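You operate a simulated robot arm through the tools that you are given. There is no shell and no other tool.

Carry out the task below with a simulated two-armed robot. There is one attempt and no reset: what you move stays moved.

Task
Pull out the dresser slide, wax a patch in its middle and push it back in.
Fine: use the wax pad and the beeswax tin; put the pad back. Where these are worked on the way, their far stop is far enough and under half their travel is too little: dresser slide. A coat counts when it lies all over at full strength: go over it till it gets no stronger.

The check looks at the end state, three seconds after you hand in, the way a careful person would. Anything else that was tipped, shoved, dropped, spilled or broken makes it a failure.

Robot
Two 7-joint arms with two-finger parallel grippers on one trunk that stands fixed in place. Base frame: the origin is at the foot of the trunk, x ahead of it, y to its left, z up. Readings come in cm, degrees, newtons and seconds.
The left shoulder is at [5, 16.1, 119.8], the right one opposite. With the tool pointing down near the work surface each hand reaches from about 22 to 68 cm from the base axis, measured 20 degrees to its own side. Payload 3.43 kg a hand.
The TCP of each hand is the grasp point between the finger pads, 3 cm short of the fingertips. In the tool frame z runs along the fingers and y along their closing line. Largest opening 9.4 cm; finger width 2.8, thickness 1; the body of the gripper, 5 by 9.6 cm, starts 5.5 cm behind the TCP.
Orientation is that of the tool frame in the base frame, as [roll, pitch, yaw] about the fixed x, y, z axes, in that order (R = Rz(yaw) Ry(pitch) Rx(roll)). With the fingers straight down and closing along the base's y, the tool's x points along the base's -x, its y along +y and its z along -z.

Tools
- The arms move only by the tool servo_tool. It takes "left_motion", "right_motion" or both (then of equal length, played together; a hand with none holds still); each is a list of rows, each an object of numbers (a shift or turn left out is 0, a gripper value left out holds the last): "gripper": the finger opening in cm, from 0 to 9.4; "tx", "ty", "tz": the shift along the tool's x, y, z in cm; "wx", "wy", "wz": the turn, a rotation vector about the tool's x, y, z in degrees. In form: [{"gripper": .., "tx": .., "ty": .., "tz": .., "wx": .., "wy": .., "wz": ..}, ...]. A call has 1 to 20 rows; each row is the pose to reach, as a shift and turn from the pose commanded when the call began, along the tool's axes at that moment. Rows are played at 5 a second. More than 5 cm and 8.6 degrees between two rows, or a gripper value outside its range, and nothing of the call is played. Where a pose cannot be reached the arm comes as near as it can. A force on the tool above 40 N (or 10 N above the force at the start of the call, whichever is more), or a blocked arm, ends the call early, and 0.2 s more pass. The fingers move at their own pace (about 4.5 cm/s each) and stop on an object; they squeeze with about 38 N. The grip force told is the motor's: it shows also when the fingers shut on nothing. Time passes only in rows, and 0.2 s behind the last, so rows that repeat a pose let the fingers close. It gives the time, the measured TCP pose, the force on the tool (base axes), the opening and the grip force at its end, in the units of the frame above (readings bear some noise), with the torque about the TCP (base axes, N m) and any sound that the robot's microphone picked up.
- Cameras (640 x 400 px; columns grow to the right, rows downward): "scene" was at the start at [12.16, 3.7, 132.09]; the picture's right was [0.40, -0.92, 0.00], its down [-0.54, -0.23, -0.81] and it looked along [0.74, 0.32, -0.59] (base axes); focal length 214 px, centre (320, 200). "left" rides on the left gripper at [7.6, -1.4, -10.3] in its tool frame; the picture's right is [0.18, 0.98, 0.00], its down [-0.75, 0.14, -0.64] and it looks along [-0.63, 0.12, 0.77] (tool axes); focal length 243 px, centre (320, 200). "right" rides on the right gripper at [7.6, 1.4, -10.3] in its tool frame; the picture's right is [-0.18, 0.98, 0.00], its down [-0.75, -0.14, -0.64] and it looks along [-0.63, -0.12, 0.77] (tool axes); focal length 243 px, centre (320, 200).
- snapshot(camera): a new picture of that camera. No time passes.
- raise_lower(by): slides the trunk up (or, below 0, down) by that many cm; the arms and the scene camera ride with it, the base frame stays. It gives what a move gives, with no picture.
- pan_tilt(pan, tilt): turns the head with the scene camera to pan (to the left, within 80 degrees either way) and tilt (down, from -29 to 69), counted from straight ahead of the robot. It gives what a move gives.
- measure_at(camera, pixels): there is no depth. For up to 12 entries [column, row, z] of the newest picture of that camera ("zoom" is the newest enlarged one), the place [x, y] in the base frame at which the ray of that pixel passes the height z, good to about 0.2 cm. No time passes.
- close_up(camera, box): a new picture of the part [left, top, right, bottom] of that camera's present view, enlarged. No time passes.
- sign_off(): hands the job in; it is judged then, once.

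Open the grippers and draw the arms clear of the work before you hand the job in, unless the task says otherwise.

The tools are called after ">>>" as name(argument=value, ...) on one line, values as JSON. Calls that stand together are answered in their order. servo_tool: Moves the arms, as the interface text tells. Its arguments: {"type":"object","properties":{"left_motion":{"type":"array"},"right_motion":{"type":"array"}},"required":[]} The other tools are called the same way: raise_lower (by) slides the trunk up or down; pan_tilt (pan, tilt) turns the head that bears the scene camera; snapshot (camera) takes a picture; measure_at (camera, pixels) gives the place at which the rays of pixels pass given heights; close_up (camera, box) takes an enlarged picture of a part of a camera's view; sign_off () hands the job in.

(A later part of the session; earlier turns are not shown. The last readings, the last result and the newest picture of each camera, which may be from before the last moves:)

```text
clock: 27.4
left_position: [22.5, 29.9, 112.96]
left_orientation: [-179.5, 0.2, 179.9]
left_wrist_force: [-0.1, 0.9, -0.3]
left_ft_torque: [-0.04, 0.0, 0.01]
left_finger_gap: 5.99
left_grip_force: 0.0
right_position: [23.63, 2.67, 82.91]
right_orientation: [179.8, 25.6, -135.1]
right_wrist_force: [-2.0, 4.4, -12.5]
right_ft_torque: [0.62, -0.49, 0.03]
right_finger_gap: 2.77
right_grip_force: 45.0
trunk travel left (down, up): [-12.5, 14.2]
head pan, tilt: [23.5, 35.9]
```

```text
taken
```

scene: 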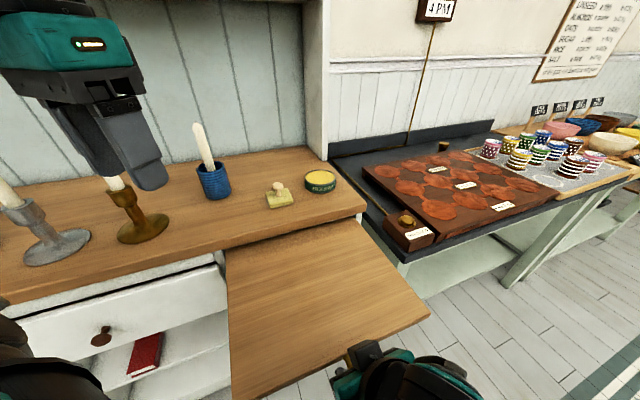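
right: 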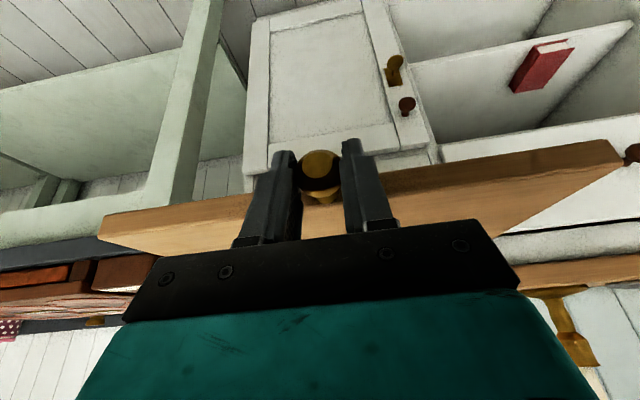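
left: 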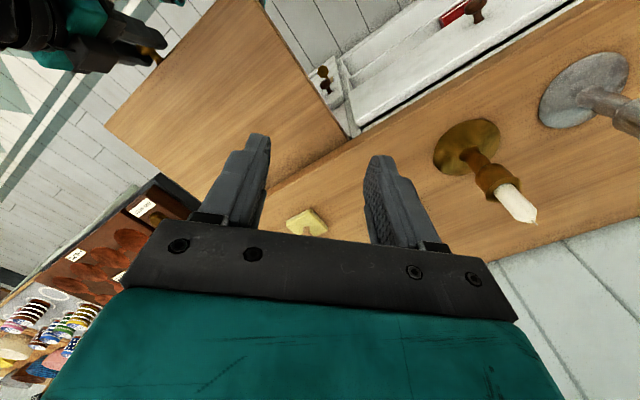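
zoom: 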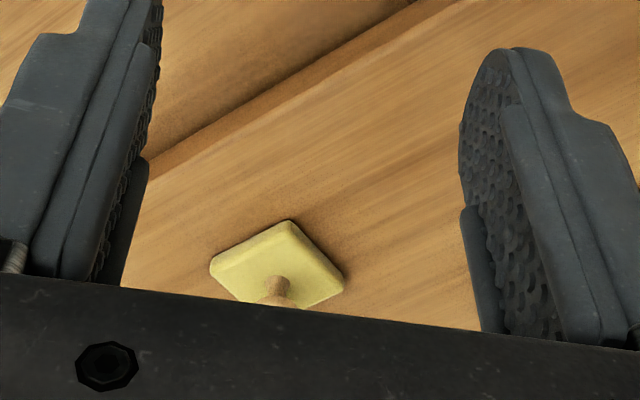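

I'll measure the pad knob, tin rim, counter corner and pad corners with the new scene view, to combine with the earlier higher view.

>>> measure_at(camera="scene", pixels=[[277.5, 184.7, 95], [277.5, 184.7, 75], [320.3, 177.5, 95], [320.3, 177.5, 75], [366.5, 202, 95], [366.5, 202, 75], [269.7, 206.5, 95], [269.7, 206.5, 75], [304.4, 177.5, 91], [336.2, 177.5, 91], [230, 391, 83], [430, 314, 83]])

>>> measure_at(camera="left", pixels=[[307, 229, 95], [307, 229, 75], [311, 208.5, 95], [311, 208.5, 75], [286, 222, 95], [286, 222, 75]])

```text
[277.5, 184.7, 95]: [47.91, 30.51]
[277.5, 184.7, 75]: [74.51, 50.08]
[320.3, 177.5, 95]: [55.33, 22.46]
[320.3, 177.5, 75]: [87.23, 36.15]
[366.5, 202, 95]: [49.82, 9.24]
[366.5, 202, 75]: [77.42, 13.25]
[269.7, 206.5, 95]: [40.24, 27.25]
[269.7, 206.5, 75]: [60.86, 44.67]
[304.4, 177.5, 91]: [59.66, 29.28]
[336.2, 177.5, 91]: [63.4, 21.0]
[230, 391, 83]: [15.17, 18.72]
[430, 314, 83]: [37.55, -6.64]
```

```text
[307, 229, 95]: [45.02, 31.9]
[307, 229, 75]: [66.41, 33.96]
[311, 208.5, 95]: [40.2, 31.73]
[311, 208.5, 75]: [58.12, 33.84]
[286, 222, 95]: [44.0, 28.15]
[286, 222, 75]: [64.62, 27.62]
```

Combining views, the pad knob top is at about (49.3, 31.3, 94), the pad top at z≈88.8, and the tin centre at about (62.9, 25.7) with its rim at z≈90.3. I'll check the blue holder, its candle and the brass candlestick for clearance.

>>> measure_at(camera="scene", pixels=[[219, 196.6, 87], [206, 165, 95], [194, 123, 100], [194, 123, 105], [194, 123, 110], [140, 230, 87], [117, 180, 100], [117, 180, 105]])

>>> measure_at(camera="left", pixels=[[535, 222, 100], [535, 222, 105], [535, 222, 95], [470, 147, 87]])

```text
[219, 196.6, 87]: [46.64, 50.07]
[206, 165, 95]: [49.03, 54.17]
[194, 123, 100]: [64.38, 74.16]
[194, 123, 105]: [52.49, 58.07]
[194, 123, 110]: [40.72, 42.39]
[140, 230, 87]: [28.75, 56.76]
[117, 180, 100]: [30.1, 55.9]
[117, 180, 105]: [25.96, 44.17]
```

```text
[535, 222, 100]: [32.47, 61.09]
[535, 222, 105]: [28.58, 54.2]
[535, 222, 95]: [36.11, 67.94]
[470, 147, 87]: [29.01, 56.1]
```

All candles are well away from the pad (nearest about (49,53)). I'll move the left hand above the pad knob at z≈106.

>>> servo_tool(left_motion=[{"gripper": 6, "tx": -2.7, "ty": 0.1, "tz": 0.7}, {"tx": -5.4, "ty": 0.3, "tz": 1.4}, {"tx": -8.1, "ty": 0.4, "tz": 2.1}, {"tx": -10.8, "ty": 0.5, "tz": 2.8}, {"tx": -13.5, "ty": 0.7, "tz": 3.5}, {"tx": -16.2, "ty": 0.8, "tz": 4.2}, {"tx": -18.9, "ty": 1.0, "tz": 4.9}, {"tx": -21.6, "ty": 1.1, "tz": 5.6}, {"tx": -24.3, "ty": 1.3, "tz": 6.3}, {"tx": -26.8, "ty": 1.4, "tz": 7}])

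>>> snapshot(camera="left")

>>> snapshot(camera="scene")

```text
clock: 29.6
left_position: [49.36, 31.21, 106.05]
left_orientation: [-179.5, 0.1, 179.8]
left_wrist_force: [-0.5, 0.2, -0.4]
left_ft_torque: [-0.01, 0.02, 0.02]
left_finger_gap: 6.01
left_grip_force: 0.1
right_position: [23.81, 2.54, 82.97]
right_orientation: [179.8, 25.6, -135.2]
right_wrist_force: [-4.6, 4.3, -22.1]
right_ft_torque: [-0.25, 0.7, 0.34]
right_finger_gap: 2.77
right_grip_force: 44.8
trunk travel left (down, up): [-12.5, 14.2]
head pan, tilt: [23.5, 35.9]
```

```text
taken
```

left: 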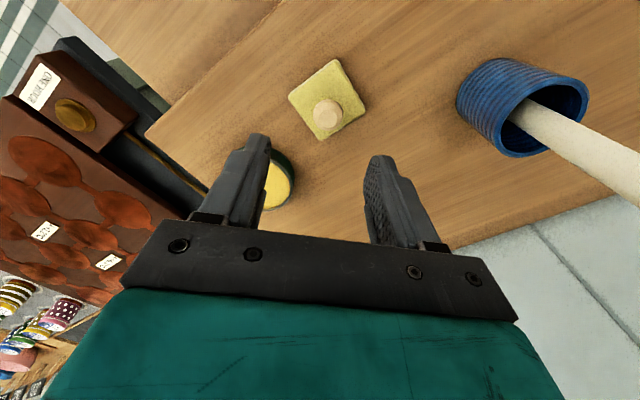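

```text
taken
```

scene: 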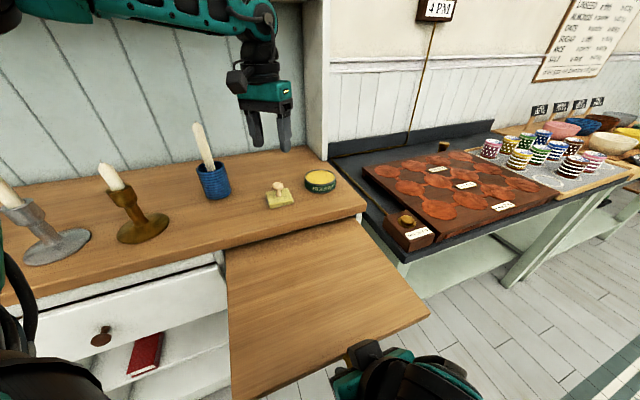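

The left camera now looks down on the pad at (328,105). I'll zoom in to measure its knob and corners.

>>> close_up(camera="left", box=[260, 50, 400, 150])

>>> close_up(camera="left", box=[230, 120, 350, 220])

```text
4.00 times, centred on (330, 100) of left
```

zoom: 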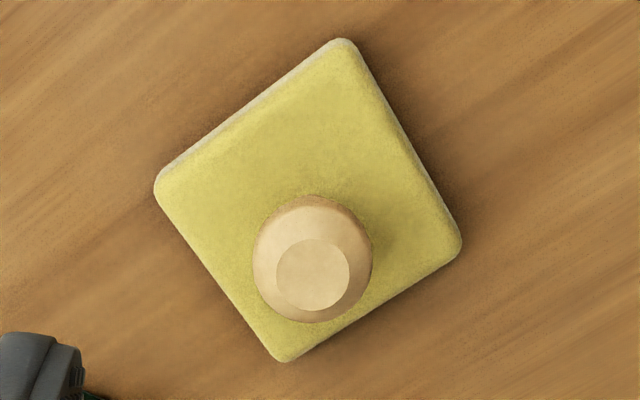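

```text
4.00 times, centred on (290, 170) of left
```

zoom: 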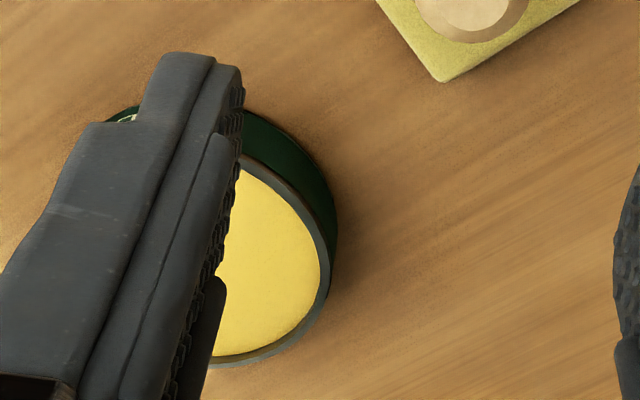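

I'll measure the pad corners at z 88.8 and the knob at a few heights.

>>> measure_at(camera="left", pixels=[[335.75, 60.5, 88.8], [289.25, 97.5, 88.8], [321.25, 140, 88.8], [365, 110, 88.8], [328.25, 118.5, 94], [328.25, 118.5, 93], [313, 115, 92.5], [343, 115, 92.5], [328, 131, 92.5], [328, 99, 92.5], [312.5, 185, 90.3], [284, 212, 90.3]])

```text
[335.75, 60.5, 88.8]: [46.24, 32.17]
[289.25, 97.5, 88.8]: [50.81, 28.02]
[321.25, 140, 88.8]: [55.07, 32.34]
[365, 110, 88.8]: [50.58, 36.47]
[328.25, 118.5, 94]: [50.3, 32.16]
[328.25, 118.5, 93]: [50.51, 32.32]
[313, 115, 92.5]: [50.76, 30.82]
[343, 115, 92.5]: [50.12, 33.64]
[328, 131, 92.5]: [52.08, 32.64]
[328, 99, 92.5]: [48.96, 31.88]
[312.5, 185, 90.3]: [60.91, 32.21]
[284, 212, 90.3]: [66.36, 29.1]
```

The pad centre is about (50.6, 32.25), roughly 6.1 cm square at 45°, with its knob top at about z 93. I'll measure the tin's rim in the left view to fit its centre.

>>> measure_at(camera="left", pixels=[[271.25, 158.75, 90.3], [285, 168.75, 90.3], [291.25, 180, 90.3], [292.5, 191.25, 90.3], [289.5, 200, 90.3], [280, 207.5, 90.3], [266.25, 211.75, 90.3]])

>>> close_up(camera="scene", box=[240, 150, 360, 225])

```text
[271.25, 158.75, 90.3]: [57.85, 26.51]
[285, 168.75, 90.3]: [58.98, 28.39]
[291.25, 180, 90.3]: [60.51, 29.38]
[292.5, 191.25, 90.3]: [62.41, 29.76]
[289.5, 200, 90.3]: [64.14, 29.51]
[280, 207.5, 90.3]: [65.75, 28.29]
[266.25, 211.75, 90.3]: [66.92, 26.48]
```

```text
5.33 times, centred on (300, 188) of scene
```

zoom: 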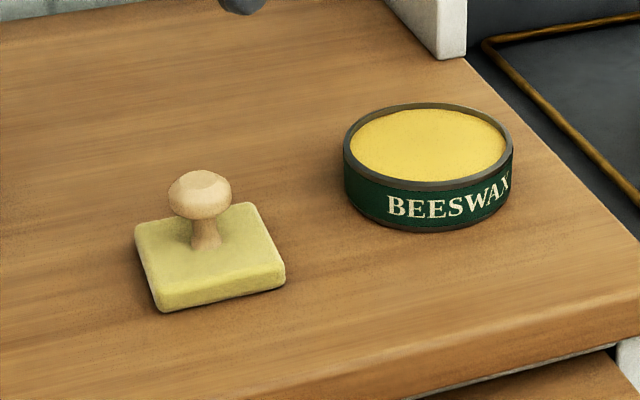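

The tin centre is about (62.5, 25.1) with a radius of about 4.7. I'll move over the pad knob and descend most of the way.

>>> servo_tool(left_motion=[{"tx": -1.14, "ty": 1.04, "tz": 1}, {"tx": -1.14, "ty": 1.04, "tz": 3.5}, {"tx": -1.14, "ty": 1.04, "tz": 6}, {"tx": -1.14, "ty": 1.04, "tz": 8}, {"tx": -1.14, "ty": 1.04, "tz": 9}])

>>> snapshot(camera="left")

>>> close_up(camera="scene", box=[220, 130, 340, 210])

```text
clock: 30.8
left_position: [50.51, 32.33, 96.98]
left_orientation: [-179.4, 0.1, 180.0]
left_wrist_force: [-0.6, -0.8, 0.0]
left_ft_torque: [-0.01, 0.02, 0.01]
left_finger_gap: 6.0
left_grip_force: 0.1
right_position: [23.68, 2.68, 82.99]
right_orientation: [179.9, 25.5, -135.2]
right_wrist_force: [-5.5, 8.1, -27.9]
right_ft_torque: [0.22, 0.01, 0.18]
right_finger_gap: 2.74
right_grip_force: 45.4
trunk travel left (down, up): [-12.5, 14.2]
head pan, tilt: [23.5, 35.9]
```

```text
taken
```

left: 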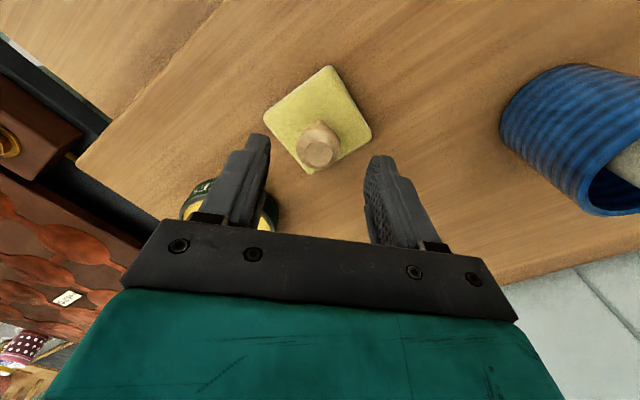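

```text
5.00 times, centred on (280, 170) of scene
```

zoom: 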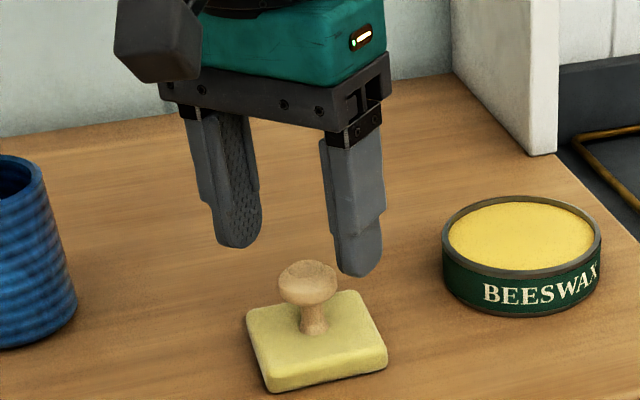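

The knob at (318,150) is centred between the fingers. I'll descend 4.2 cm, relaxing the right hand's upward bias slightly, and then close.

>>> servo_tool(left_motion=[{"tz": 1.4}, {"tz": 2.8}, {"tz": 4.2}, {"tz": 4.2}], right_motion=[{"tx": 0.04, "tz": 0.09}, {"tx": 0.08, "tz": 0.18}, {"tx": 0.08, "tz": 0.18}, {"tx": 0.08, "tz": 0.18}])

>>> close_up(camera="scene", box=[220, 130, 340, 210])

>>> snapshot(camera="left")

```text
clock: 31.8
left_position: [50.43, 32.18, 92.82]
left_orientation: [-179.5, 0.3, 179.7]
left_wrist_force: [0.1, 0.5, 0.8]
left_ft_torque: [-0.01, -0.01, -0.02]
left_finger_gap: 5.98
left_grip_force: 0.1
right_position: [23.7, 2.74, 83.03]
right_orientation: [179.8, 25.8, -135.2]
right_wrist_force: [-4.7, 0.9, -0.5]
right_ft_torque: [-0.83, 0.91, 0.23]
right_finger_gap: 2.75
right_grip_force: 45.0
trunk travel left (down, up): [-12.5, 14.2]
head pan, tilt: [23.5, 35.9]
```

```text
5.00 times, centred on (280, 170) of scene
```

zoom: 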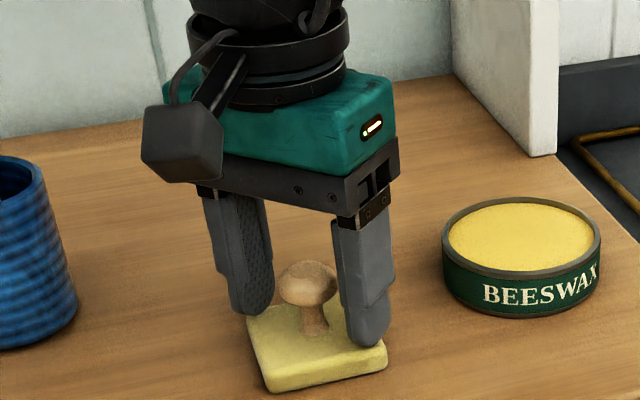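

```text
taken
```

left: 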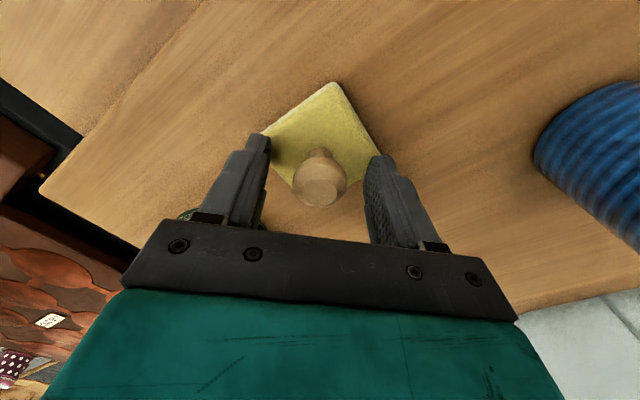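

The fingers straddle the knob. I'll close on it; the pose for putting it back is (50.43, 32.18, 92.82).

>>> servo_tool(left_motion=[{"gripper": 0}, {"gripper": 0}, {"gripper": 0}, {"gripper": 0}, {"gripper": 0}])

>>> close_up(camera="scene", box=[220, 130, 340, 210])

```text
clock: 33.0
left_position: [50.36, 32.15, 92.98]
left_orientation: [-179.5, 0.3, 179.8]
left_wrist_force: [0.2, -0.2, -0.6]
left_ft_torque: [0.02, -0.04, 0.01]
left_finger_gap: 2.79
left_grip_force: 38.0
right_position: [23.67, 2.69, 83.0]
right_orientation: [179.9, 25.9, -135.3]
right_wrist_force: [-0.9, 3.0, 8.6]
right_ft_torque: [0.21, -0.11, 0.15]
right_finger_gap: 2.76
right_grip_force: 44.7
trunk travel left (down, up): [-12.5, 14.2]
head pan, tilt: [23.5, 35.9]
```

```text
5.00 times, centred on (280, 170) of scene
```

zoom: 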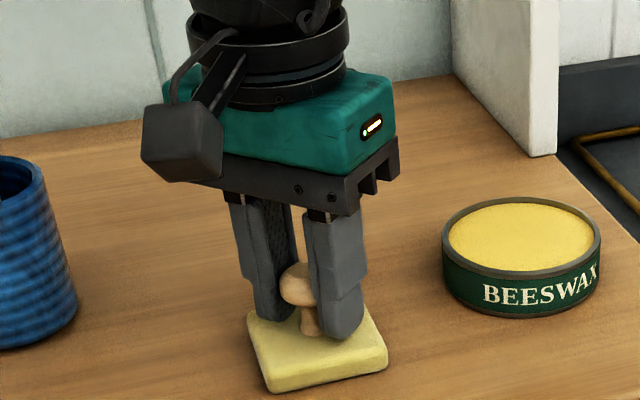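

It's held at a 2.79 cm opening. I'll lift 6 cm and check how it hangs.

>>> servo_tool(left_motion=[{"tz": -1}, {"tz": -2.5}, {"tz": -4}, {"tz": -6}, {"tz": -6}])

>>> close_up(camera="scene", box=[220, 110, 340, 210])

>>> snapshot(camera="left")

```text
clock: 34.2
left_position: [50.44, 32.1, 98.9]
left_orientation: [-179.4, 0.3, 179.8]
left_wrist_force: [-0.2, 0.0, -0.7]
left_ft_torque: [0.01, -0.03, 0.01]
left_finger_gap: 0.0
left_grip_force: 33.0
right_position: [23.54, 2.72, 83.04]
right_orientation: [179.9, 25.9, -135.1]
right_wrist_force: [1.4, 1.8, 18.9]
right_ft_torque: [0.47, -0.46, 0.13]
right_finger_gap: 2.77
right_grip_force: 45.6
trunk travel left (down, up): [-12.5, 14.2]
head pan, tilt: [23.5, 35.9]
```

```text
4.00 times, centred on (280, 160) of scene
```

zoom: 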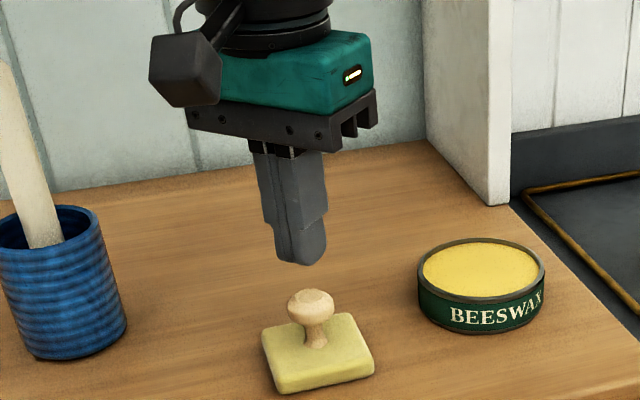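

```text
taken
```

left: 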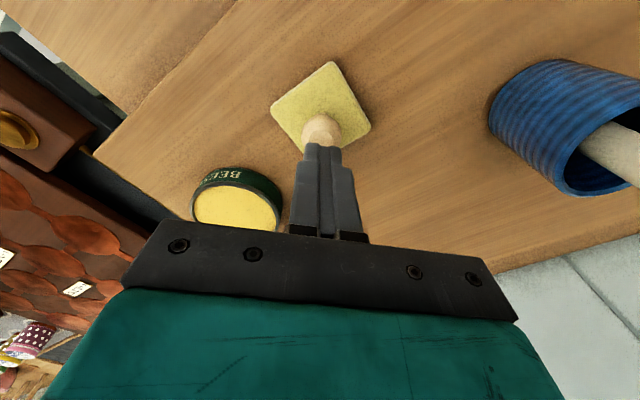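

The pad slipped out: the opening reads 0 and the pad is still on the counter. I'll open the fingers and re-measure the knob before gripping again, lower and better centred.

>>> servo_tool(left_motion=[{"gripper": 6, "tz": 0}, {"gripper": 6, "tz": -2}, {"gripper": 6, "tz": -4}])

>>> close_up(camera="left", box=[260, 60, 400, 160])

>>> close_up(camera="scene", box=[240, 160, 320, 210])

```text
clock: 35.0
left_position: [50.43, 32.26, 102.97]
left_orientation: [-179.5, 0.2, 179.9]
left_wrist_force: [-0.1, 0.5, 0.1]
left_ft_torque: [0.03, -0.01, 0.01]
left_finger_gap: 6.01
left_grip_force: 0.0
right_position: [23.63, 2.74, 82.95]
right_orientation: [179.8, 25.8, -135.2]
right_wrist_force: [2.2, 0.8, 25.8]
right_ft_torque: [0.23, -0.28, 0.09]
right_finger_gap: 2.75
right_grip_force: 45.2
trunk travel left (down, up): [-12.5, 14.2]
head pan, tilt: [23.5, 35.9]
```

```text
4.00 times, centred on (330, 110) of left
```

zoom: 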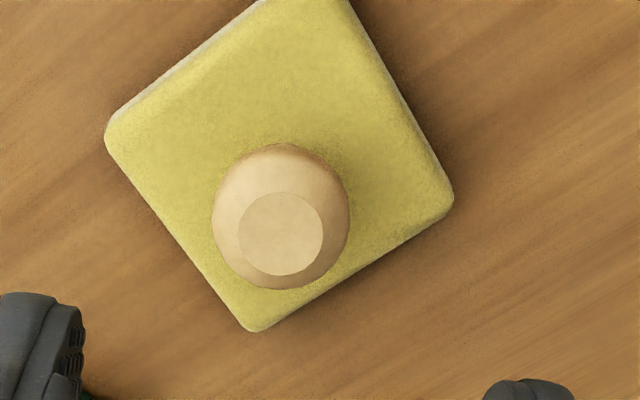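

```text
8.00 times, centred on (280, 185) of scene
```

zoom: 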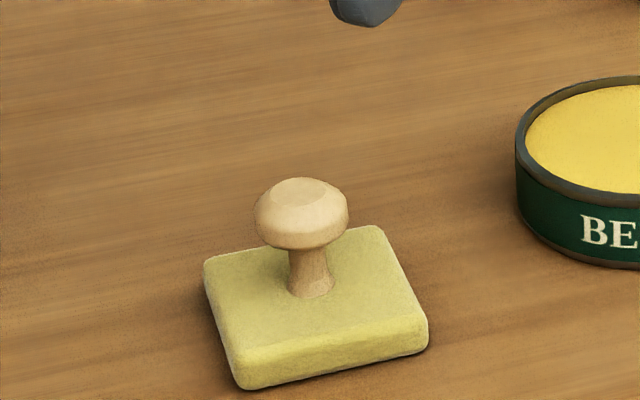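

The pad still stands upright. The right hand's holding force keeps creeping (now +25.8 N), so I'll open the right gripper around the knob to remove it, and re-measure the pad knob.

>>> servo_tool(right_motion=[{"gripper": 4}, {"gripper": 6}, {"gripper": 6}])

>>> measure_at(camera="left", pixels=[[320.25, 118.5, 92.3], [320.25, 118.5, 93], [320.25, 114.25, 91.4], [276.75, 92.5, 88.8], [313.25, 142.5, 88.8], [363, 110, 88.8]])

>>> measure_at(camera="scene", pixels=[[277.75, 184, 92.3], [277.75, 184, 93], [279, 196.5, 88.8], [277.75, 187.1, 91.4]])

```text
clock: 35.8
left_position: [50.43, 32.28, 102.97]
left_orientation: [-179.4, 0.3, 179.8]
left_wrist_force: [-0.1, 0.0, -0.4]
left_ft_torque: [0.02, 0.0, 0.01]
left_finger_gap: 6.0
left_grip_force: 0.1
right_position: [23.59, 2.71, 82.86]
right_orientation: [179.9, 25.6, -135.1]
right_wrist_force: [-0.5, -0.4, -0.3]
right_ft_torque: [0.0, -0.02, -0.03]
right_finger_gap: 6.0
right_grip_force: 0.1
trunk travel left (down, up): [-12.5, 14.2]
head pan, tilt: [23.5, 35.9]
```

```text
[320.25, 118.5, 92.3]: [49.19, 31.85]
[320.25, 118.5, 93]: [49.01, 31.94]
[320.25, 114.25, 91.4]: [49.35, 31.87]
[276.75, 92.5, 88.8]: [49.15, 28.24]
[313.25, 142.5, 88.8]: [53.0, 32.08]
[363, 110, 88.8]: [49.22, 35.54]
```

```text
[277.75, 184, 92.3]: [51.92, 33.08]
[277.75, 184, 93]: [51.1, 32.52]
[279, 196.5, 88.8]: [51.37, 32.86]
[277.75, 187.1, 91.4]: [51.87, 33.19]
```

The left-view numbers are likely from a stale pose, since its last full snapshot was at a different height. I'll take a fresh close-up and measure in zoom coordinates.

>>> snapshot(camera="left")

>>> measure_at(camera="left", pixels=[[320.25, 118.5, 92.3], [320.25, 118.5, 93], [320.25, 114.25, 91.4], [276.75, 92.5, 88.8], [313.25, 142.5, 88.8], [363, 110, 88.8]])

```text
taken
```

left: 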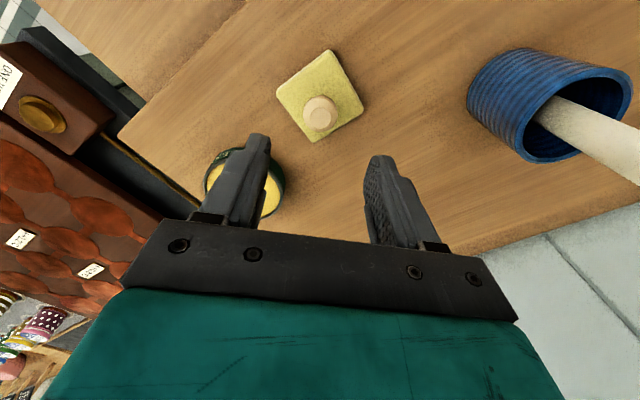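

```text
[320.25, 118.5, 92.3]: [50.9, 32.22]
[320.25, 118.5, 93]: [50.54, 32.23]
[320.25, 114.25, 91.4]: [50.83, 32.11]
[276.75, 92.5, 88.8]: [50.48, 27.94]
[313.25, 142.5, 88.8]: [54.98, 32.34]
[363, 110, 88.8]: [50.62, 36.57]
```

The consistent fix is knob centre (50.6, 32.2) with its top at about z 93. I'll descend over it again to TCP z≈92.2, in two stages.

>>> servo_tool(left_motion=[{"tx": -0.2, "tz": 2.5}, {"tx": -0.2, "tz": 5}, {"tx": -0.2, "tz": 7.5}, {"tx": -0.2, "tz": 9.5}, {"tx": -0.2, "tz": 10.2}])

>>> servo_tool(left_motion=[{"tz": 0.3}, {"tz": 0.6}, {"tz": 0.6}])

>>> close_up(camera="scene", box=[240, 160, 320, 210])

>>> close_up(camera="left", box=[220, 80, 420, 205])

```text
clock: 37.0
left_position: [50.59, 32.13, 92.64]
left_orientation: [-179.5, 0.3, 179.9]
left_wrist_force: [0.2, -0.2, 0.8]
left_ft_torque: [0.0, -0.03, 0.03]
left_finger_gap: 6.03
left_grip_force: 0.0
right_position: [23.74, 2.82, 82.89]
right_orientation: [179.9, 25.7, -135.2]
right_wrist_force: [1.0, -1.0, -0.5]
right_ft_torque: [0.02, 0.01, -0.02]
right_finger_gap: 6.04
right_grip_force: 0.2
trunk travel left (down, up): [-12.5, 14.2]
head pan, tilt: [23.5, 35.9]
```

```text
clock: 37.8
left_position: [50.82, 32.1, 92.51]
left_orientation: [-179.5, 0.8, 180.0]
left_wrist_force: [-3.2, 8.1, 35.4]
left_ft_torque: [0.9, 0.35, 0.02]
left_finger_gap: 6.16
left_grip_force: 1.1
right_position: [23.6, 2.68, 82.95]
right_orientation: [-180.0, 25.8, -135.2]
right_wrist_force: [-0.7, -0.1, 0.3]
right_ft_torque: [-0.02, 0.01, 0.01]
right_finger_gap: 6.01
right_grip_force: 0.0
trunk travel left (down, up): [-12.5, 14.2]
head pan, tilt: [23.5, 35.9]
```

```text
8.00 times, centred on (280, 185) of scene
```

zoom: 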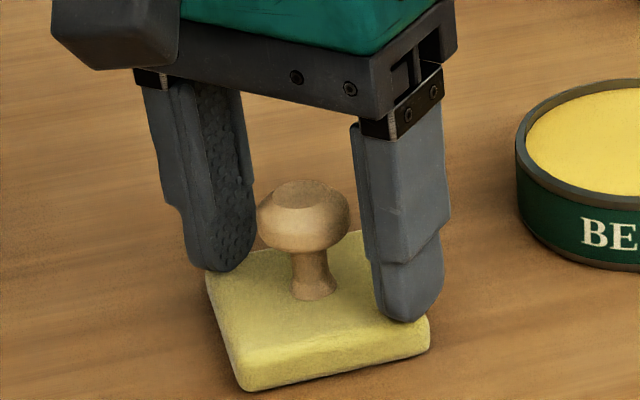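

```text
3.20 times, centred on (320, 142) of left
```

zoom: 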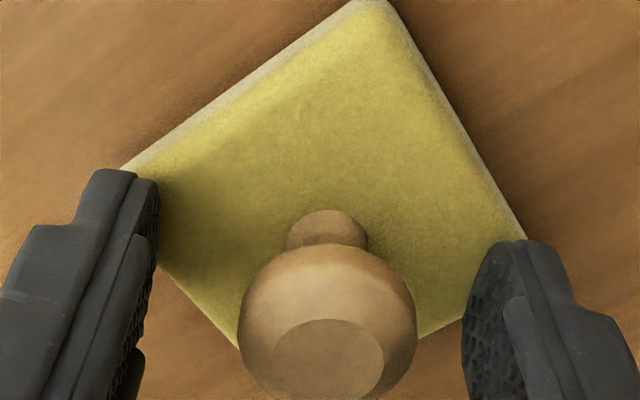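

The fingertips touched the pad top (35 N at TCP z 92.5), so the pad top is at about z 89.5. I'll raise 0.35 cm, close, and lift very slowly to watch for slipping.

>>> servo_tool(left_motion=[{"tz": -0.35}, {"tz": -0.35}, {"tz": -0.35, "gripper": 0}, {"tz": -0.35}, {"tz": -0.35}, {"tz": -0.35}, {"tz": -0.35}])

>>> servo_tool(left_motion=[{"tz": -0.15}, {"tz": -0.3}, {"tz": -0.45}, {"tz": -0.6}])

>>> close_up(camera="scene", box=[240, 160, 320, 210])

>>> close_up(camera="left", box=[220, 80, 420, 205])

```text
clock: 39.4
left_position: [50.59, 31.83, 92.59]
left_orientation: [-179.4, 0.4, 179.8]
left_wrist_force: [0.3, -6.9, 17.9]
left_ft_torque: [0.15, 0.4, 0.13]
left_finger_gap: 2.83
left_grip_force: 38.3
right_position: [23.68, 2.58, 82.99]
right_orientation: [179.9, 25.7, -135.2]
right_wrist_force: [-0.7, 0.6, 0.5]
right_ft_torque: [0.03, 0.0, -0.03]
right_finger_gap: 6.0
right_grip_force: 0.1
trunk travel left (down, up): [-12.5, 14.2]
head pan, tilt: [23.5, 35.9]
```

```text
clock: 40.4
left_position: [50.68, 32.11, 93.01]
left_orientation: [-179.5, 0.1, 179.9]
left_wrist_force: [-0.2, 0.8, 0.4]
left_ft_torque: [-0.01, 0.0, 0.03]
left_finger_gap: 2.81
left_grip_force: 37.5
right_position: [23.65, 2.76, 83.04]
right_orientation: [179.9, 25.6, -135.2]
right_wrist_force: [-0.3, 0.0, 0.7]
right_ft_torque: [0.01, -0.02, -0.04]
right_finger_gap: 5.99
right_grip_force: 0.0
trunk travel left (down, up): [-12.5, 14.2]
head pan, tilt: [23.5, 35.9]
```

```text
8.00 times, centred on (280, 185) of scene
```

zoom: 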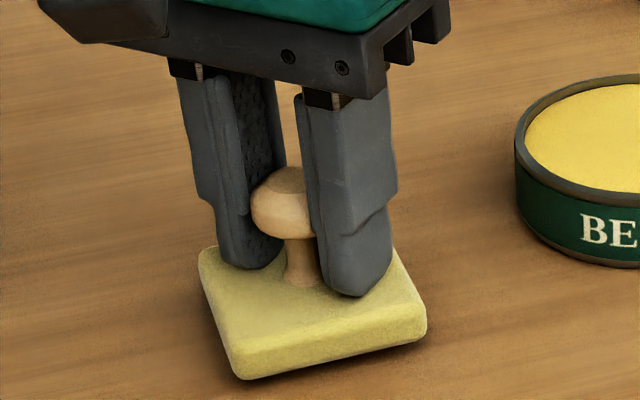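

```text
3.20 times, centred on (320, 142) of left
```

zoom: 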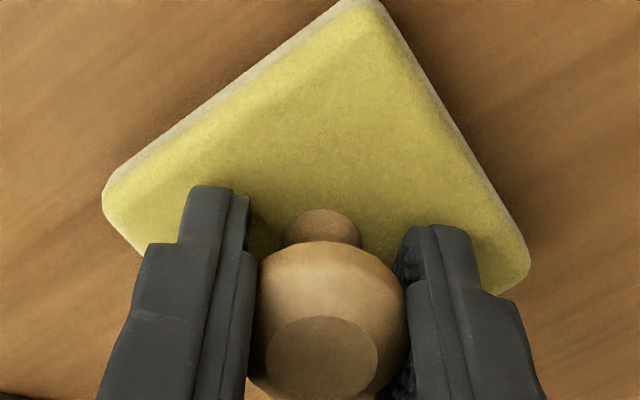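

The pad appears to be lifting with the hand (gap 2.81, shadow under its edge). I'll continue lifting slowly.

>>> servo_tool(left_motion=[{"tz": -0.2}, {"tz": -0.4}, {"tz": -0.6}, {"tz": -0.8}, {"tz": -1.0}, {"tz": -1.2}, {"tz": -1.4}])

>>> close_up(camera="scene", box=[240, 150, 320, 210])

```text
clock: 42.0
left_position: [50.71, 32.12, 94.44]
left_orientation: [-179.6, 0.3, 180.0]
left_wrist_force: [0.1, -0.4, -0.9]
left_ft_torque: [0.0, -0.01, 0.01]
left_finger_gap: 2.81
left_grip_force: 38.6
right_position: [23.58, 2.7, 82.94]
right_orientation: [180.0, 25.7, -135.1]
right_wrist_force: [0.4, -0.8, -0.9]
right_ft_torque: [0.01, 0.03, -0.01]
right_finger_gap: 6.02
right_grip_force: 0.1
trunk travel left (down, up): [-12.5, 14.2]
head pan, tilt: [23.5, 35.9]
```

```text
6.67 times, centred on (280, 180) of scene
```

zoom: 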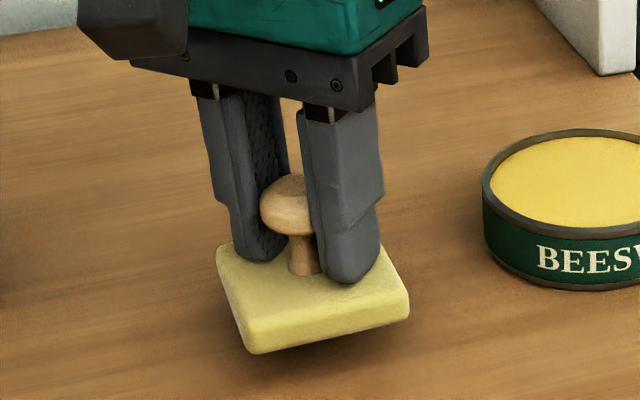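

The pad is lifted securely. I'll raise to z≈100 and carry it gently over the tin at about (62.4, 25.1).

>>> servo_tool(left_motion=[{"tz": -0.6}, {"tz": -1.4}, {"tz": -2.4}, {"tz": -3.4}, {"tz": -4.4}, {"tz": -5.4}, {"tz": -5.6}])

>>> servo_tool(left_motion=[{"tx": -0.7, "ty": -0.4}, {"tx": -1.8, "ty": -1.1}, {"tx": -3.0, "ty": -1.8}, {"tx": -4.2, "ty": -2.5}, {"tx": -5.4, "ty": -3.2}, {"tx": -6.6, "ty": -4.0}, {"tx": -7.8, "ty": -4.7}, {"tx": -9.0, "ty": -5.4}, {"tx": -10.2, "ty": -6.1}, {"tx": -11.2, "ty": -6.7}, {"tx": -11.7, "ty": -7.0}])

>>> close_up(camera="scene", box=[260, 110, 380, 210])

>>> snapshot(camera="left")

```text
clock: 43.6
left_position: [50.68, 32.12, 100.16]
left_orientation: [-179.4, 0.2, 179.8]
left_wrist_force: [-0.1, -0.4, -0.4]
left_ft_torque: [-0.01, -0.01, -0.03]
left_finger_gap: 2.82
left_grip_force: 38.3
right_position: [23.73, 2.78, 82.96]
right_orientation: [180.0, 25.6, -135.1]
right_wrist_force: [0.2, -0.7, -0.2]
right_ft_torque: [-0.01, 0.03, 0.02]
right_finger_gap: 5.97
right_grip_force: 0.0
trunk travel left (down, up): [-12.5, 14.2]
head pan, tilt: [23.5, 35.9]
```

```text
clock: 46.0
left_position: [57.35, 27.63, 100.05]
left_orientation: [-179.5, 0.3, 180.0]
left_wrist_force: [0.0, -0.1, -1.2]
left_ft_torque: [0.0, -0.02, 0.0]
left_finger_gap: 2.83
left_grip_force: 38.2
left hand out of reach, approached as far as the arm can: row 7, 8, 9, 10, 11
right_position: [23.7, 2.6, 82.95]
right_orientation: [179.9, 25.7, -135.2]
right_wrist_force: [1.0, 0.2, -0.1]
right_ft_torque: [0.01, -0.01, 0.03]
right_finger_gap: 6.01
right_grip_force: 0.1
trunk travel left (down, up): [-12.5, 14.2]
head pan, tilt: [23.5, 35.9]
```

```text
4.00 times, centred on (320, 160) of scene
```

zoom: 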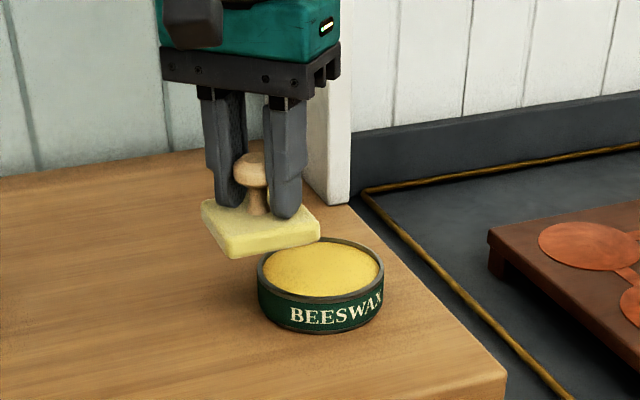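

```text
taken
```

left: 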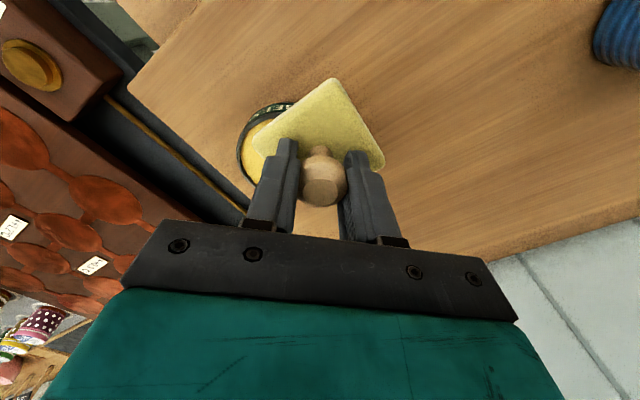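

The left arm's reach ends at (57.4, 27.6), about 8 cm above the tin. Raising the trunk should extend it, so first I'll withdraw the right hand from around the slide's knob.

>>> servo_tool(right_motion=[{"tz": -1.5}, {"tz": -3}, {"tz": -4.5}, {"tz": -6}])

>>> servo_tool(right_motion=[{"ty": -2.5, "tz": -0.5}, {"ty": -5, "tz": -1}, {"ty": -7.5, "tz": -1.5}, {"ty": -10, "tz": -2}, {"ty": -12.5, "tz": -2}, {"ty": -15, "tz": -2}])

>>> snapshot(camera="scene")

>>> snapshot(camera="right")

```text
clock: 47.0
left_position: [57.28, 27.51, 100.11]
left_orientation: [-179.5, 0.2, 179.9]
left_wrist_force: [-0.4, 0.0, -0.4]
left_ft_torque: [-0.03, -0.02, -0.04]
left_finger_gap: 2.8
left_grip_force: 38.0
right_position: [22.44, 1.74, 88.08]
right_orientation: [179.9, 25.6, -135.2]
right_wrist_force: [-0.9, 0.1, 0.1]
right_ft_torque: [0.03, 0.0, -0.02]
right_finger_gap: 5.98
right_grip_force: 0.1
right hand out of reach, approached as far as the arm can: row 4
trunk travel left (down, up): [-12.5, 14.2]
head pan, tilt: [23.5, 35.9]
```

```text
clock: 48.4
left_position: [57.27, 27.5, 100.12]
left_orientation: [-179.5, 0.3, 179.8]
left_wrist_force: [-0.1, 0.5, -0.8]
left_ft_torque: [-0.01, -0.02, -0.03]
left_finger_gap: 2.84
left_grip_force: 38.1
right_position: [32.33, -9.38, 89.93]
right_orientation: [180.0, 25.7, -135.2]
right_wrist_force: [-0.7, -1.1, 0.1]
right_ft_torque: [0.01, 0.01, 0.0]
right_finger_gap: 6.01
right_grip_force: 0.0
right hand out of reach, approached as far as the arm can: row 1, 2, 3, 4, 5
trunk travel left (down, up): [-12.5, 14.2]
head pan, tilt: [23.5, 35.9]
```

```text
taken
```

scene: 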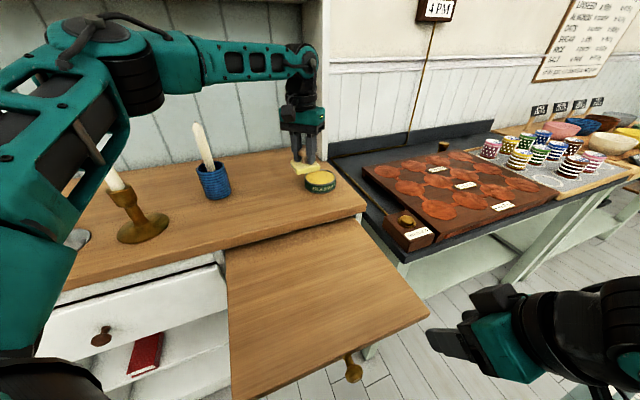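

```text
taken
```

right: 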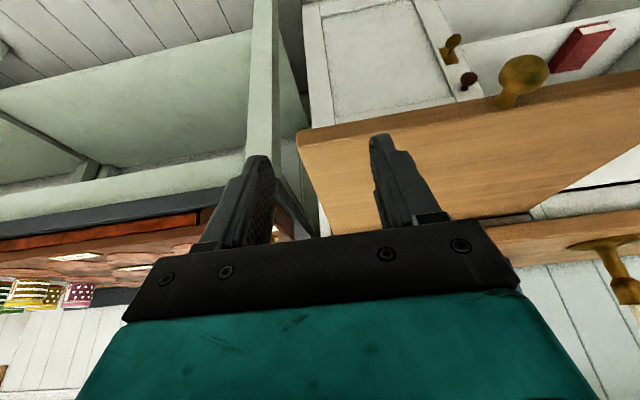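

The right hand is clear and the slide's knob is visible at (352,368). Before raising the trunk, I'll check where the hutch's side panel and shelf are relative to the left arm.

>>> measure_at(camera="scene", pixels=[[326.9, 160.6, 88], [307, 147, 88], [140, 175, 88]])

>>> pan_tilt(pan=30, tilt=10)

>>> snapshot(camera="scene")

```text
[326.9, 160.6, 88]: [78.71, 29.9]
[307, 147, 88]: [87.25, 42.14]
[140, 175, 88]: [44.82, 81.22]
```

```text
clock: 49.3
left_position: [57.29, 27.44, 100.12]
left_orientation: [-179.6, 0.3, 179.9]
left_wrist_force: [0.1, 0.2, -0.4]
left_ft_torque: [0.03, 0.01, -0.03]
left_finger_gap: 2.81
left_grip_force: 38.8
right_position: [32.26, -9.38, 89.79]
right_orientation: [179.9, 25.7, -135.3]
right_wrist_force: [-1.1, 0.8, 0.0]
right_ft_torque: [0.0, 0.0, -0.02]
right_finger_gap: 6.02
right_grip_force: 0.1
trunk travel left (down, up): [-12.5, 14.2]
head pan, tilt: [30.0, 10.0]
```

```text
taken
```

scene: 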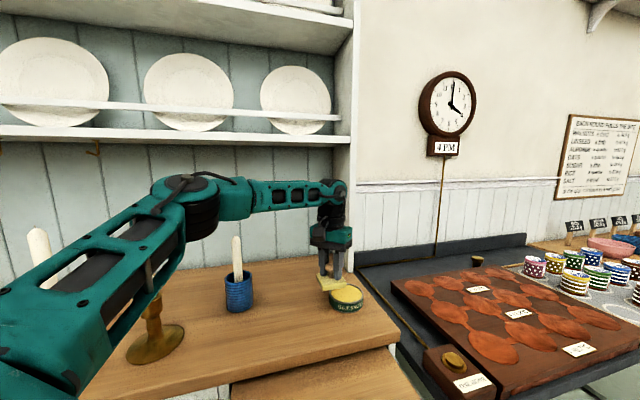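

The hutch panel and shelf are at an in-distance of about 77 and the arm at about 60, so it's clear. I'll raise the trunk 14 cm.

>>> raise_lower(by=14)

>>> pan_tilt(pan=23.5, tilt=40)

>>> snapshot(camera="scene")

>>> snapshot(camera="left")

```text
clock: 50.9
left_position: [57.29, 27.59, 114.11]
left_orientation: [-179.5, 0.2, 179.9]
left_wrist_force: [0.9, -0.1, -0.3]
left_ft_torque: [-0.01, 0.01, -0.04]
left_finger_gap: 2.82
left_grip_force: 38.0
right_position: [32.37, -9.37, 103.81]
right_orientation: [179.9, 25.7, -135.2]
right_wrist_force: [0.2, -0.7, 0.1]
right_ft_torque: [0.05, -0.02, -0.02]
right_finger_gap: 5.96
right_grip_force: 0.0
trunk travel left (down, up): [-26.5, 0.2]
head pan, tilt: [30.0, 10.0]
```

```text
clock: 51.9
left_position: [57.32, 27.53, 114.17]
left_orientation: [-179.5, 0.2, 179.8]
left_wrist_force: [-0.2, 0.4, -0.7]
left_ft_torque: [0.0, 0.03, 0.03]
left_finger_gap: 2.82
left_grip_force: 38.7
right_position: [32.31, -9.45, 103.82]
right_orientation: [179.9, 25.8, -135.2]
right_wrist_force: [-0.2, -0.5, -0.8]
right_ft_torque: [-0.05, 0.0, 0.01]
right_finger_gap: 6.01
right_grip_force: 0.1
trunk travel left (down, up): [-26.5, 0.2]
head pan, tilt: [23.5, 40.0]
```

```text
taken
```

scene: 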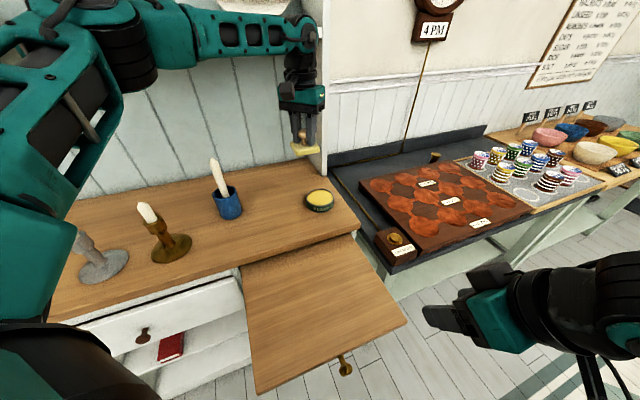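

```text
taken
```

left: 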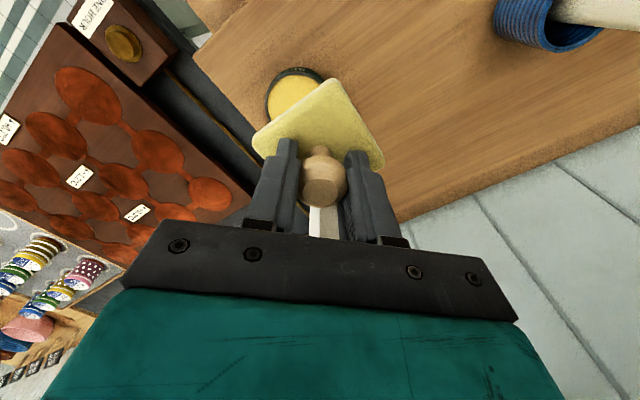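

I'll re-measure the tin from this higher viewpoint.

>>> close_up(camera="scene", box=[280, 165, 360, 215])

```text
8.00 times, centred on (320, 190) of scene
```

zoom: 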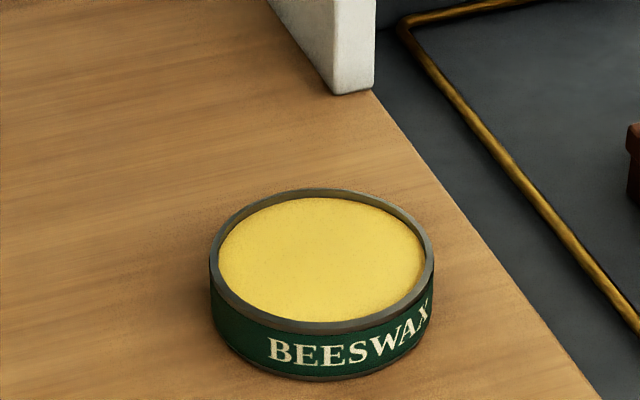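

The rim's ellipse centre is at (322,261) in the zoom. I'll measure it at several heights.

>>> measure_at(camera="zoom", pixels=[[322, 261, 89], [322, 261, 90], [322, 261, 91], [322, 261, 92], [209, 261, 91], [435, 261, 91], [322, 188, 91], [322, 335, 91], [322, 382, 88]])

```text
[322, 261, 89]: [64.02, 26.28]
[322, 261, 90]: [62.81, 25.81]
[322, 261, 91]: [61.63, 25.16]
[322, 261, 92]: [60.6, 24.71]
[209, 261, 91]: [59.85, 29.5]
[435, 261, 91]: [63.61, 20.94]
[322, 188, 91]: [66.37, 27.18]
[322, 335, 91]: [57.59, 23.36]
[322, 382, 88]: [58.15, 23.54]
```

The tin is at (61.65, 25.1) with its rim at z≈91. I'll measure the held pad's corners relative to the TCP in the left view, with the pad's top plane at about z 111.1.

>>> close_up(camera="left", box=[230, 70, 410, 190])

>>> close_up(camera="scene", box=[265, 90, 345, 165])

```text
3.33 times, centred on (320, 130) of left
```

zoom: 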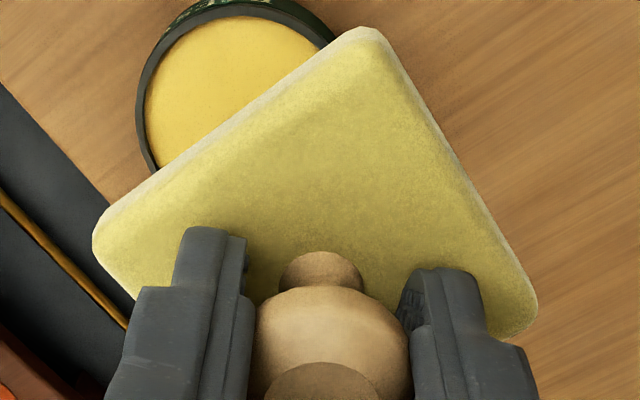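

```text
5.33 times, centred on (305, 128) of scene
```

zoom: 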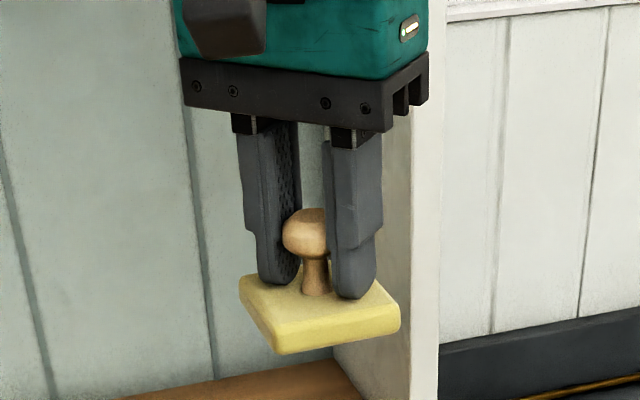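

I'll measure the visible pad corners at the pad's top plane.

>>> measure_at(camera="left", pixels=[[335, 79.6, 111.1], [253.1, 136.6, 111.1], [384.5, 163.6, 111.1], [320, 150, 112.0]])

```text
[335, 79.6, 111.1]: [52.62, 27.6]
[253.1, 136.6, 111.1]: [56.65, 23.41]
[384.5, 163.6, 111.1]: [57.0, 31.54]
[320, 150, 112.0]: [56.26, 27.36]
```

The pad centre is about 0.25–0.45 cm on the robot side of the TCP. I'll descend to z≈99.5 and then move over the tin to TCP (61.9, 25.1).

>>> servo_tool(left_motion=[{"tz": 1}, {"tz": 3}, {"tz": 5}, {"tz": 7}, {"tz": 9}, {"tz": 11}, {"tz": 13}, {"tz": 14.5}, {"tz": 14.7}])

>>> servo_tool(left_motion=[{"tx": -0.6, "ty": -0.3}, {"tx": -1.6, "ty": -0.8}, {"tx": -2.6, "ty": -1.4}, {"tx": -3.6, "ty": -1.9}, {"tx": -4.4, "ty": -2.3}, {"tx": -4.6, "ty": -2.43}])

>>> snapshot(camera="left")

>>> close_up(camera="scene", box=[265, 140, 365, 215])

```text
clock: 53.9
left_position: [54.32, 28.35, 101.03]
left_orientation: [-179.4, 0.3, 179.8]
left_wrist_force: [0.2, 0.3, -0.3]
left_ft_torque: [-0.03, -0.01, 0.03]
left_finger_gap: 2.8
left_grip_force: 37.7
left hand out of reach, approached as far as the arm can: row 3, 4, 5, 6, 7, 8, 9
right_position: [32.35, -9.38, 103.95]
right_orientation: [179.9, 25.6, -135.2]
right_wrist_force: [0.3, 0.2, -1.2]
right_ft_torque: [0.0, 0.04, 0.02]
right_finger_gap: 5.97
right_grip_force: 0.0
trunk travel left (down, up): [-26.5, 0.2]
head pan, tilt: [23.5, 40.0]
```

```text
clock: 55.3
left_position: [54.93, 28.01, 102.44]
left_orientation: [-179.4, 0.4, 179.9]
left_wrist_force: [0.3, 0.1, 0.0]
left_ft_torque: [0.0, 0.02, -0.01]
left_finger_gap: 2.81
left_grip_force: 37.9
left hand out of reach, approached as far as the arm can: row 1, 2, 3, 4, 5, 6
right_position: [32.37, -9.41, 103.81]
right_orientation: [179.9, 25.8, -135.2]
right_wrist_force: [-0.5, 0.1, 0.4]
right_ft_torque: [-0.01, 0.0, 0.05]
right_finger_gap: 5.98
right_grip_force: 0.1
trunk travel left (down, up): [-26.5, 0.2]
head pan, tilt: [23.5, 40.0]
```

```text
taken
```

left: 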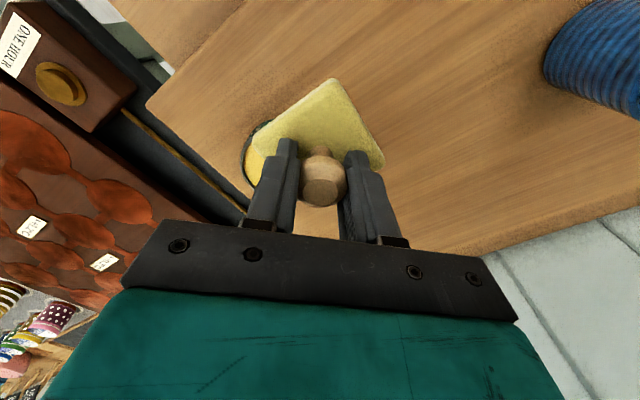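

```text
5.33 times, centred on (315, 178) of scene
```

zoom: 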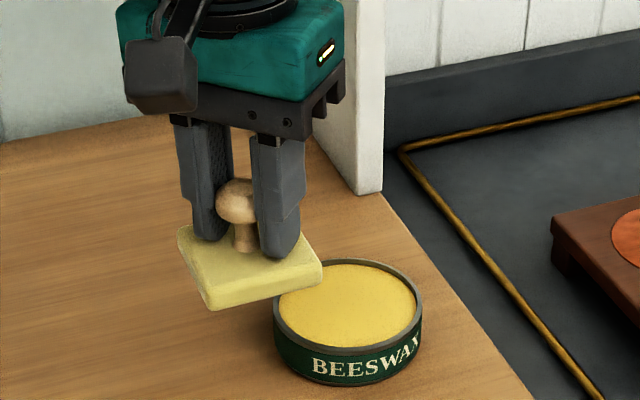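

Going lower shortened the reach, so the trunk should be lower and the tool tilted slightly outward to gain distance. I'll raise the hand, lower the trunk 12 cm, and test a tilt.

>>> servo_tool(left_motion=[{"tz": -1}, {"tz": -3}, {"tz": -5}, {"tz": -7}, {"tz": -9}, {"tz": -11}, {"tz": -11.5}])

>>> raise_lower(by=-12)

>>> servo_tool(left_motion=[{"wy": -3}, {"wy": -6}, {"wy": -9}, {"wy": -12}, {"wy": -15}, {"wy": -18}])

```text
clock: 56.9
left_position: [54.94, 28.01, 114.22]
left_orientation: [-179.6, 0.3, 180.0]
left_wrist_force: [-1.1, 0.6, -1.1]
left_ft_torque: [-0.02, 0.01, -0.01]
left_finger_gap: 2.83
left_grip_force: 37.7
right_position: [32.31, -9.34, 103.89]
right_orientation: [-180.0, 25.7, -135.2]
right_wrist_force: [-0.6, -0.5, 0.9]
right_ft_torque: [0.01, 0.0, 0.04]
right_finger_gap: 6.04
right_grip_force: 0.1
trunk travel left (down, up): [-26.5, 0.2]
head pan, tilt: [23.5, 40.0]
```

```text
clock: 58.4
left_position: [55.0, 28.05, 102.33]
left_orientation: [-179.5, 0.2, 179.8]
left_wrist_force: [-0.8, 0.0, -0.9]
left_ft_torque: [0.03, -0.01, 0.0]
left_finger_gap: 2.8
left_grip_force: 37.8
right_position: [32.38, -9.47, 91.88]
right_orientation: [179.9, 25.7, -135.3]
right_wrist_force: [0.0, 0.7, -0.6]
right_ft_torque: [-0.02, 0.01, -0.01]
right_finger_gap: 6.0
right_grip_force: 0.0
trunk travel left (down, up): [-14.5, 12.2]
head pan, tilt: [23.5, 40.0]
```

```text
clock: 59.8
left_position: [54.89, 28.03, 102.34]
left_orientation: [-179.6, 18.3, 180.0]
left_wrist_force: [-1.0, -1.0, -0.2]
left_ft_torque: [-0.02, 0.02, 0.0]
left_finger_gap: 2.81
left_grip_force: 37.3
right_position: [32.26, -9.41, 91.71]
right_orientation: [180.0, 25.7, -135.2]
right_wrist_force: [0.9, 0.4, 0.6]
right_ft_torque: [0.03, 0.02, 0.06]
right_finger_gap: 6.02
right_grip_force: 0.1
trunk travel left (down, up): [-14.5, 12.2]
head pan, tilt: [23.5, 40.0]
```

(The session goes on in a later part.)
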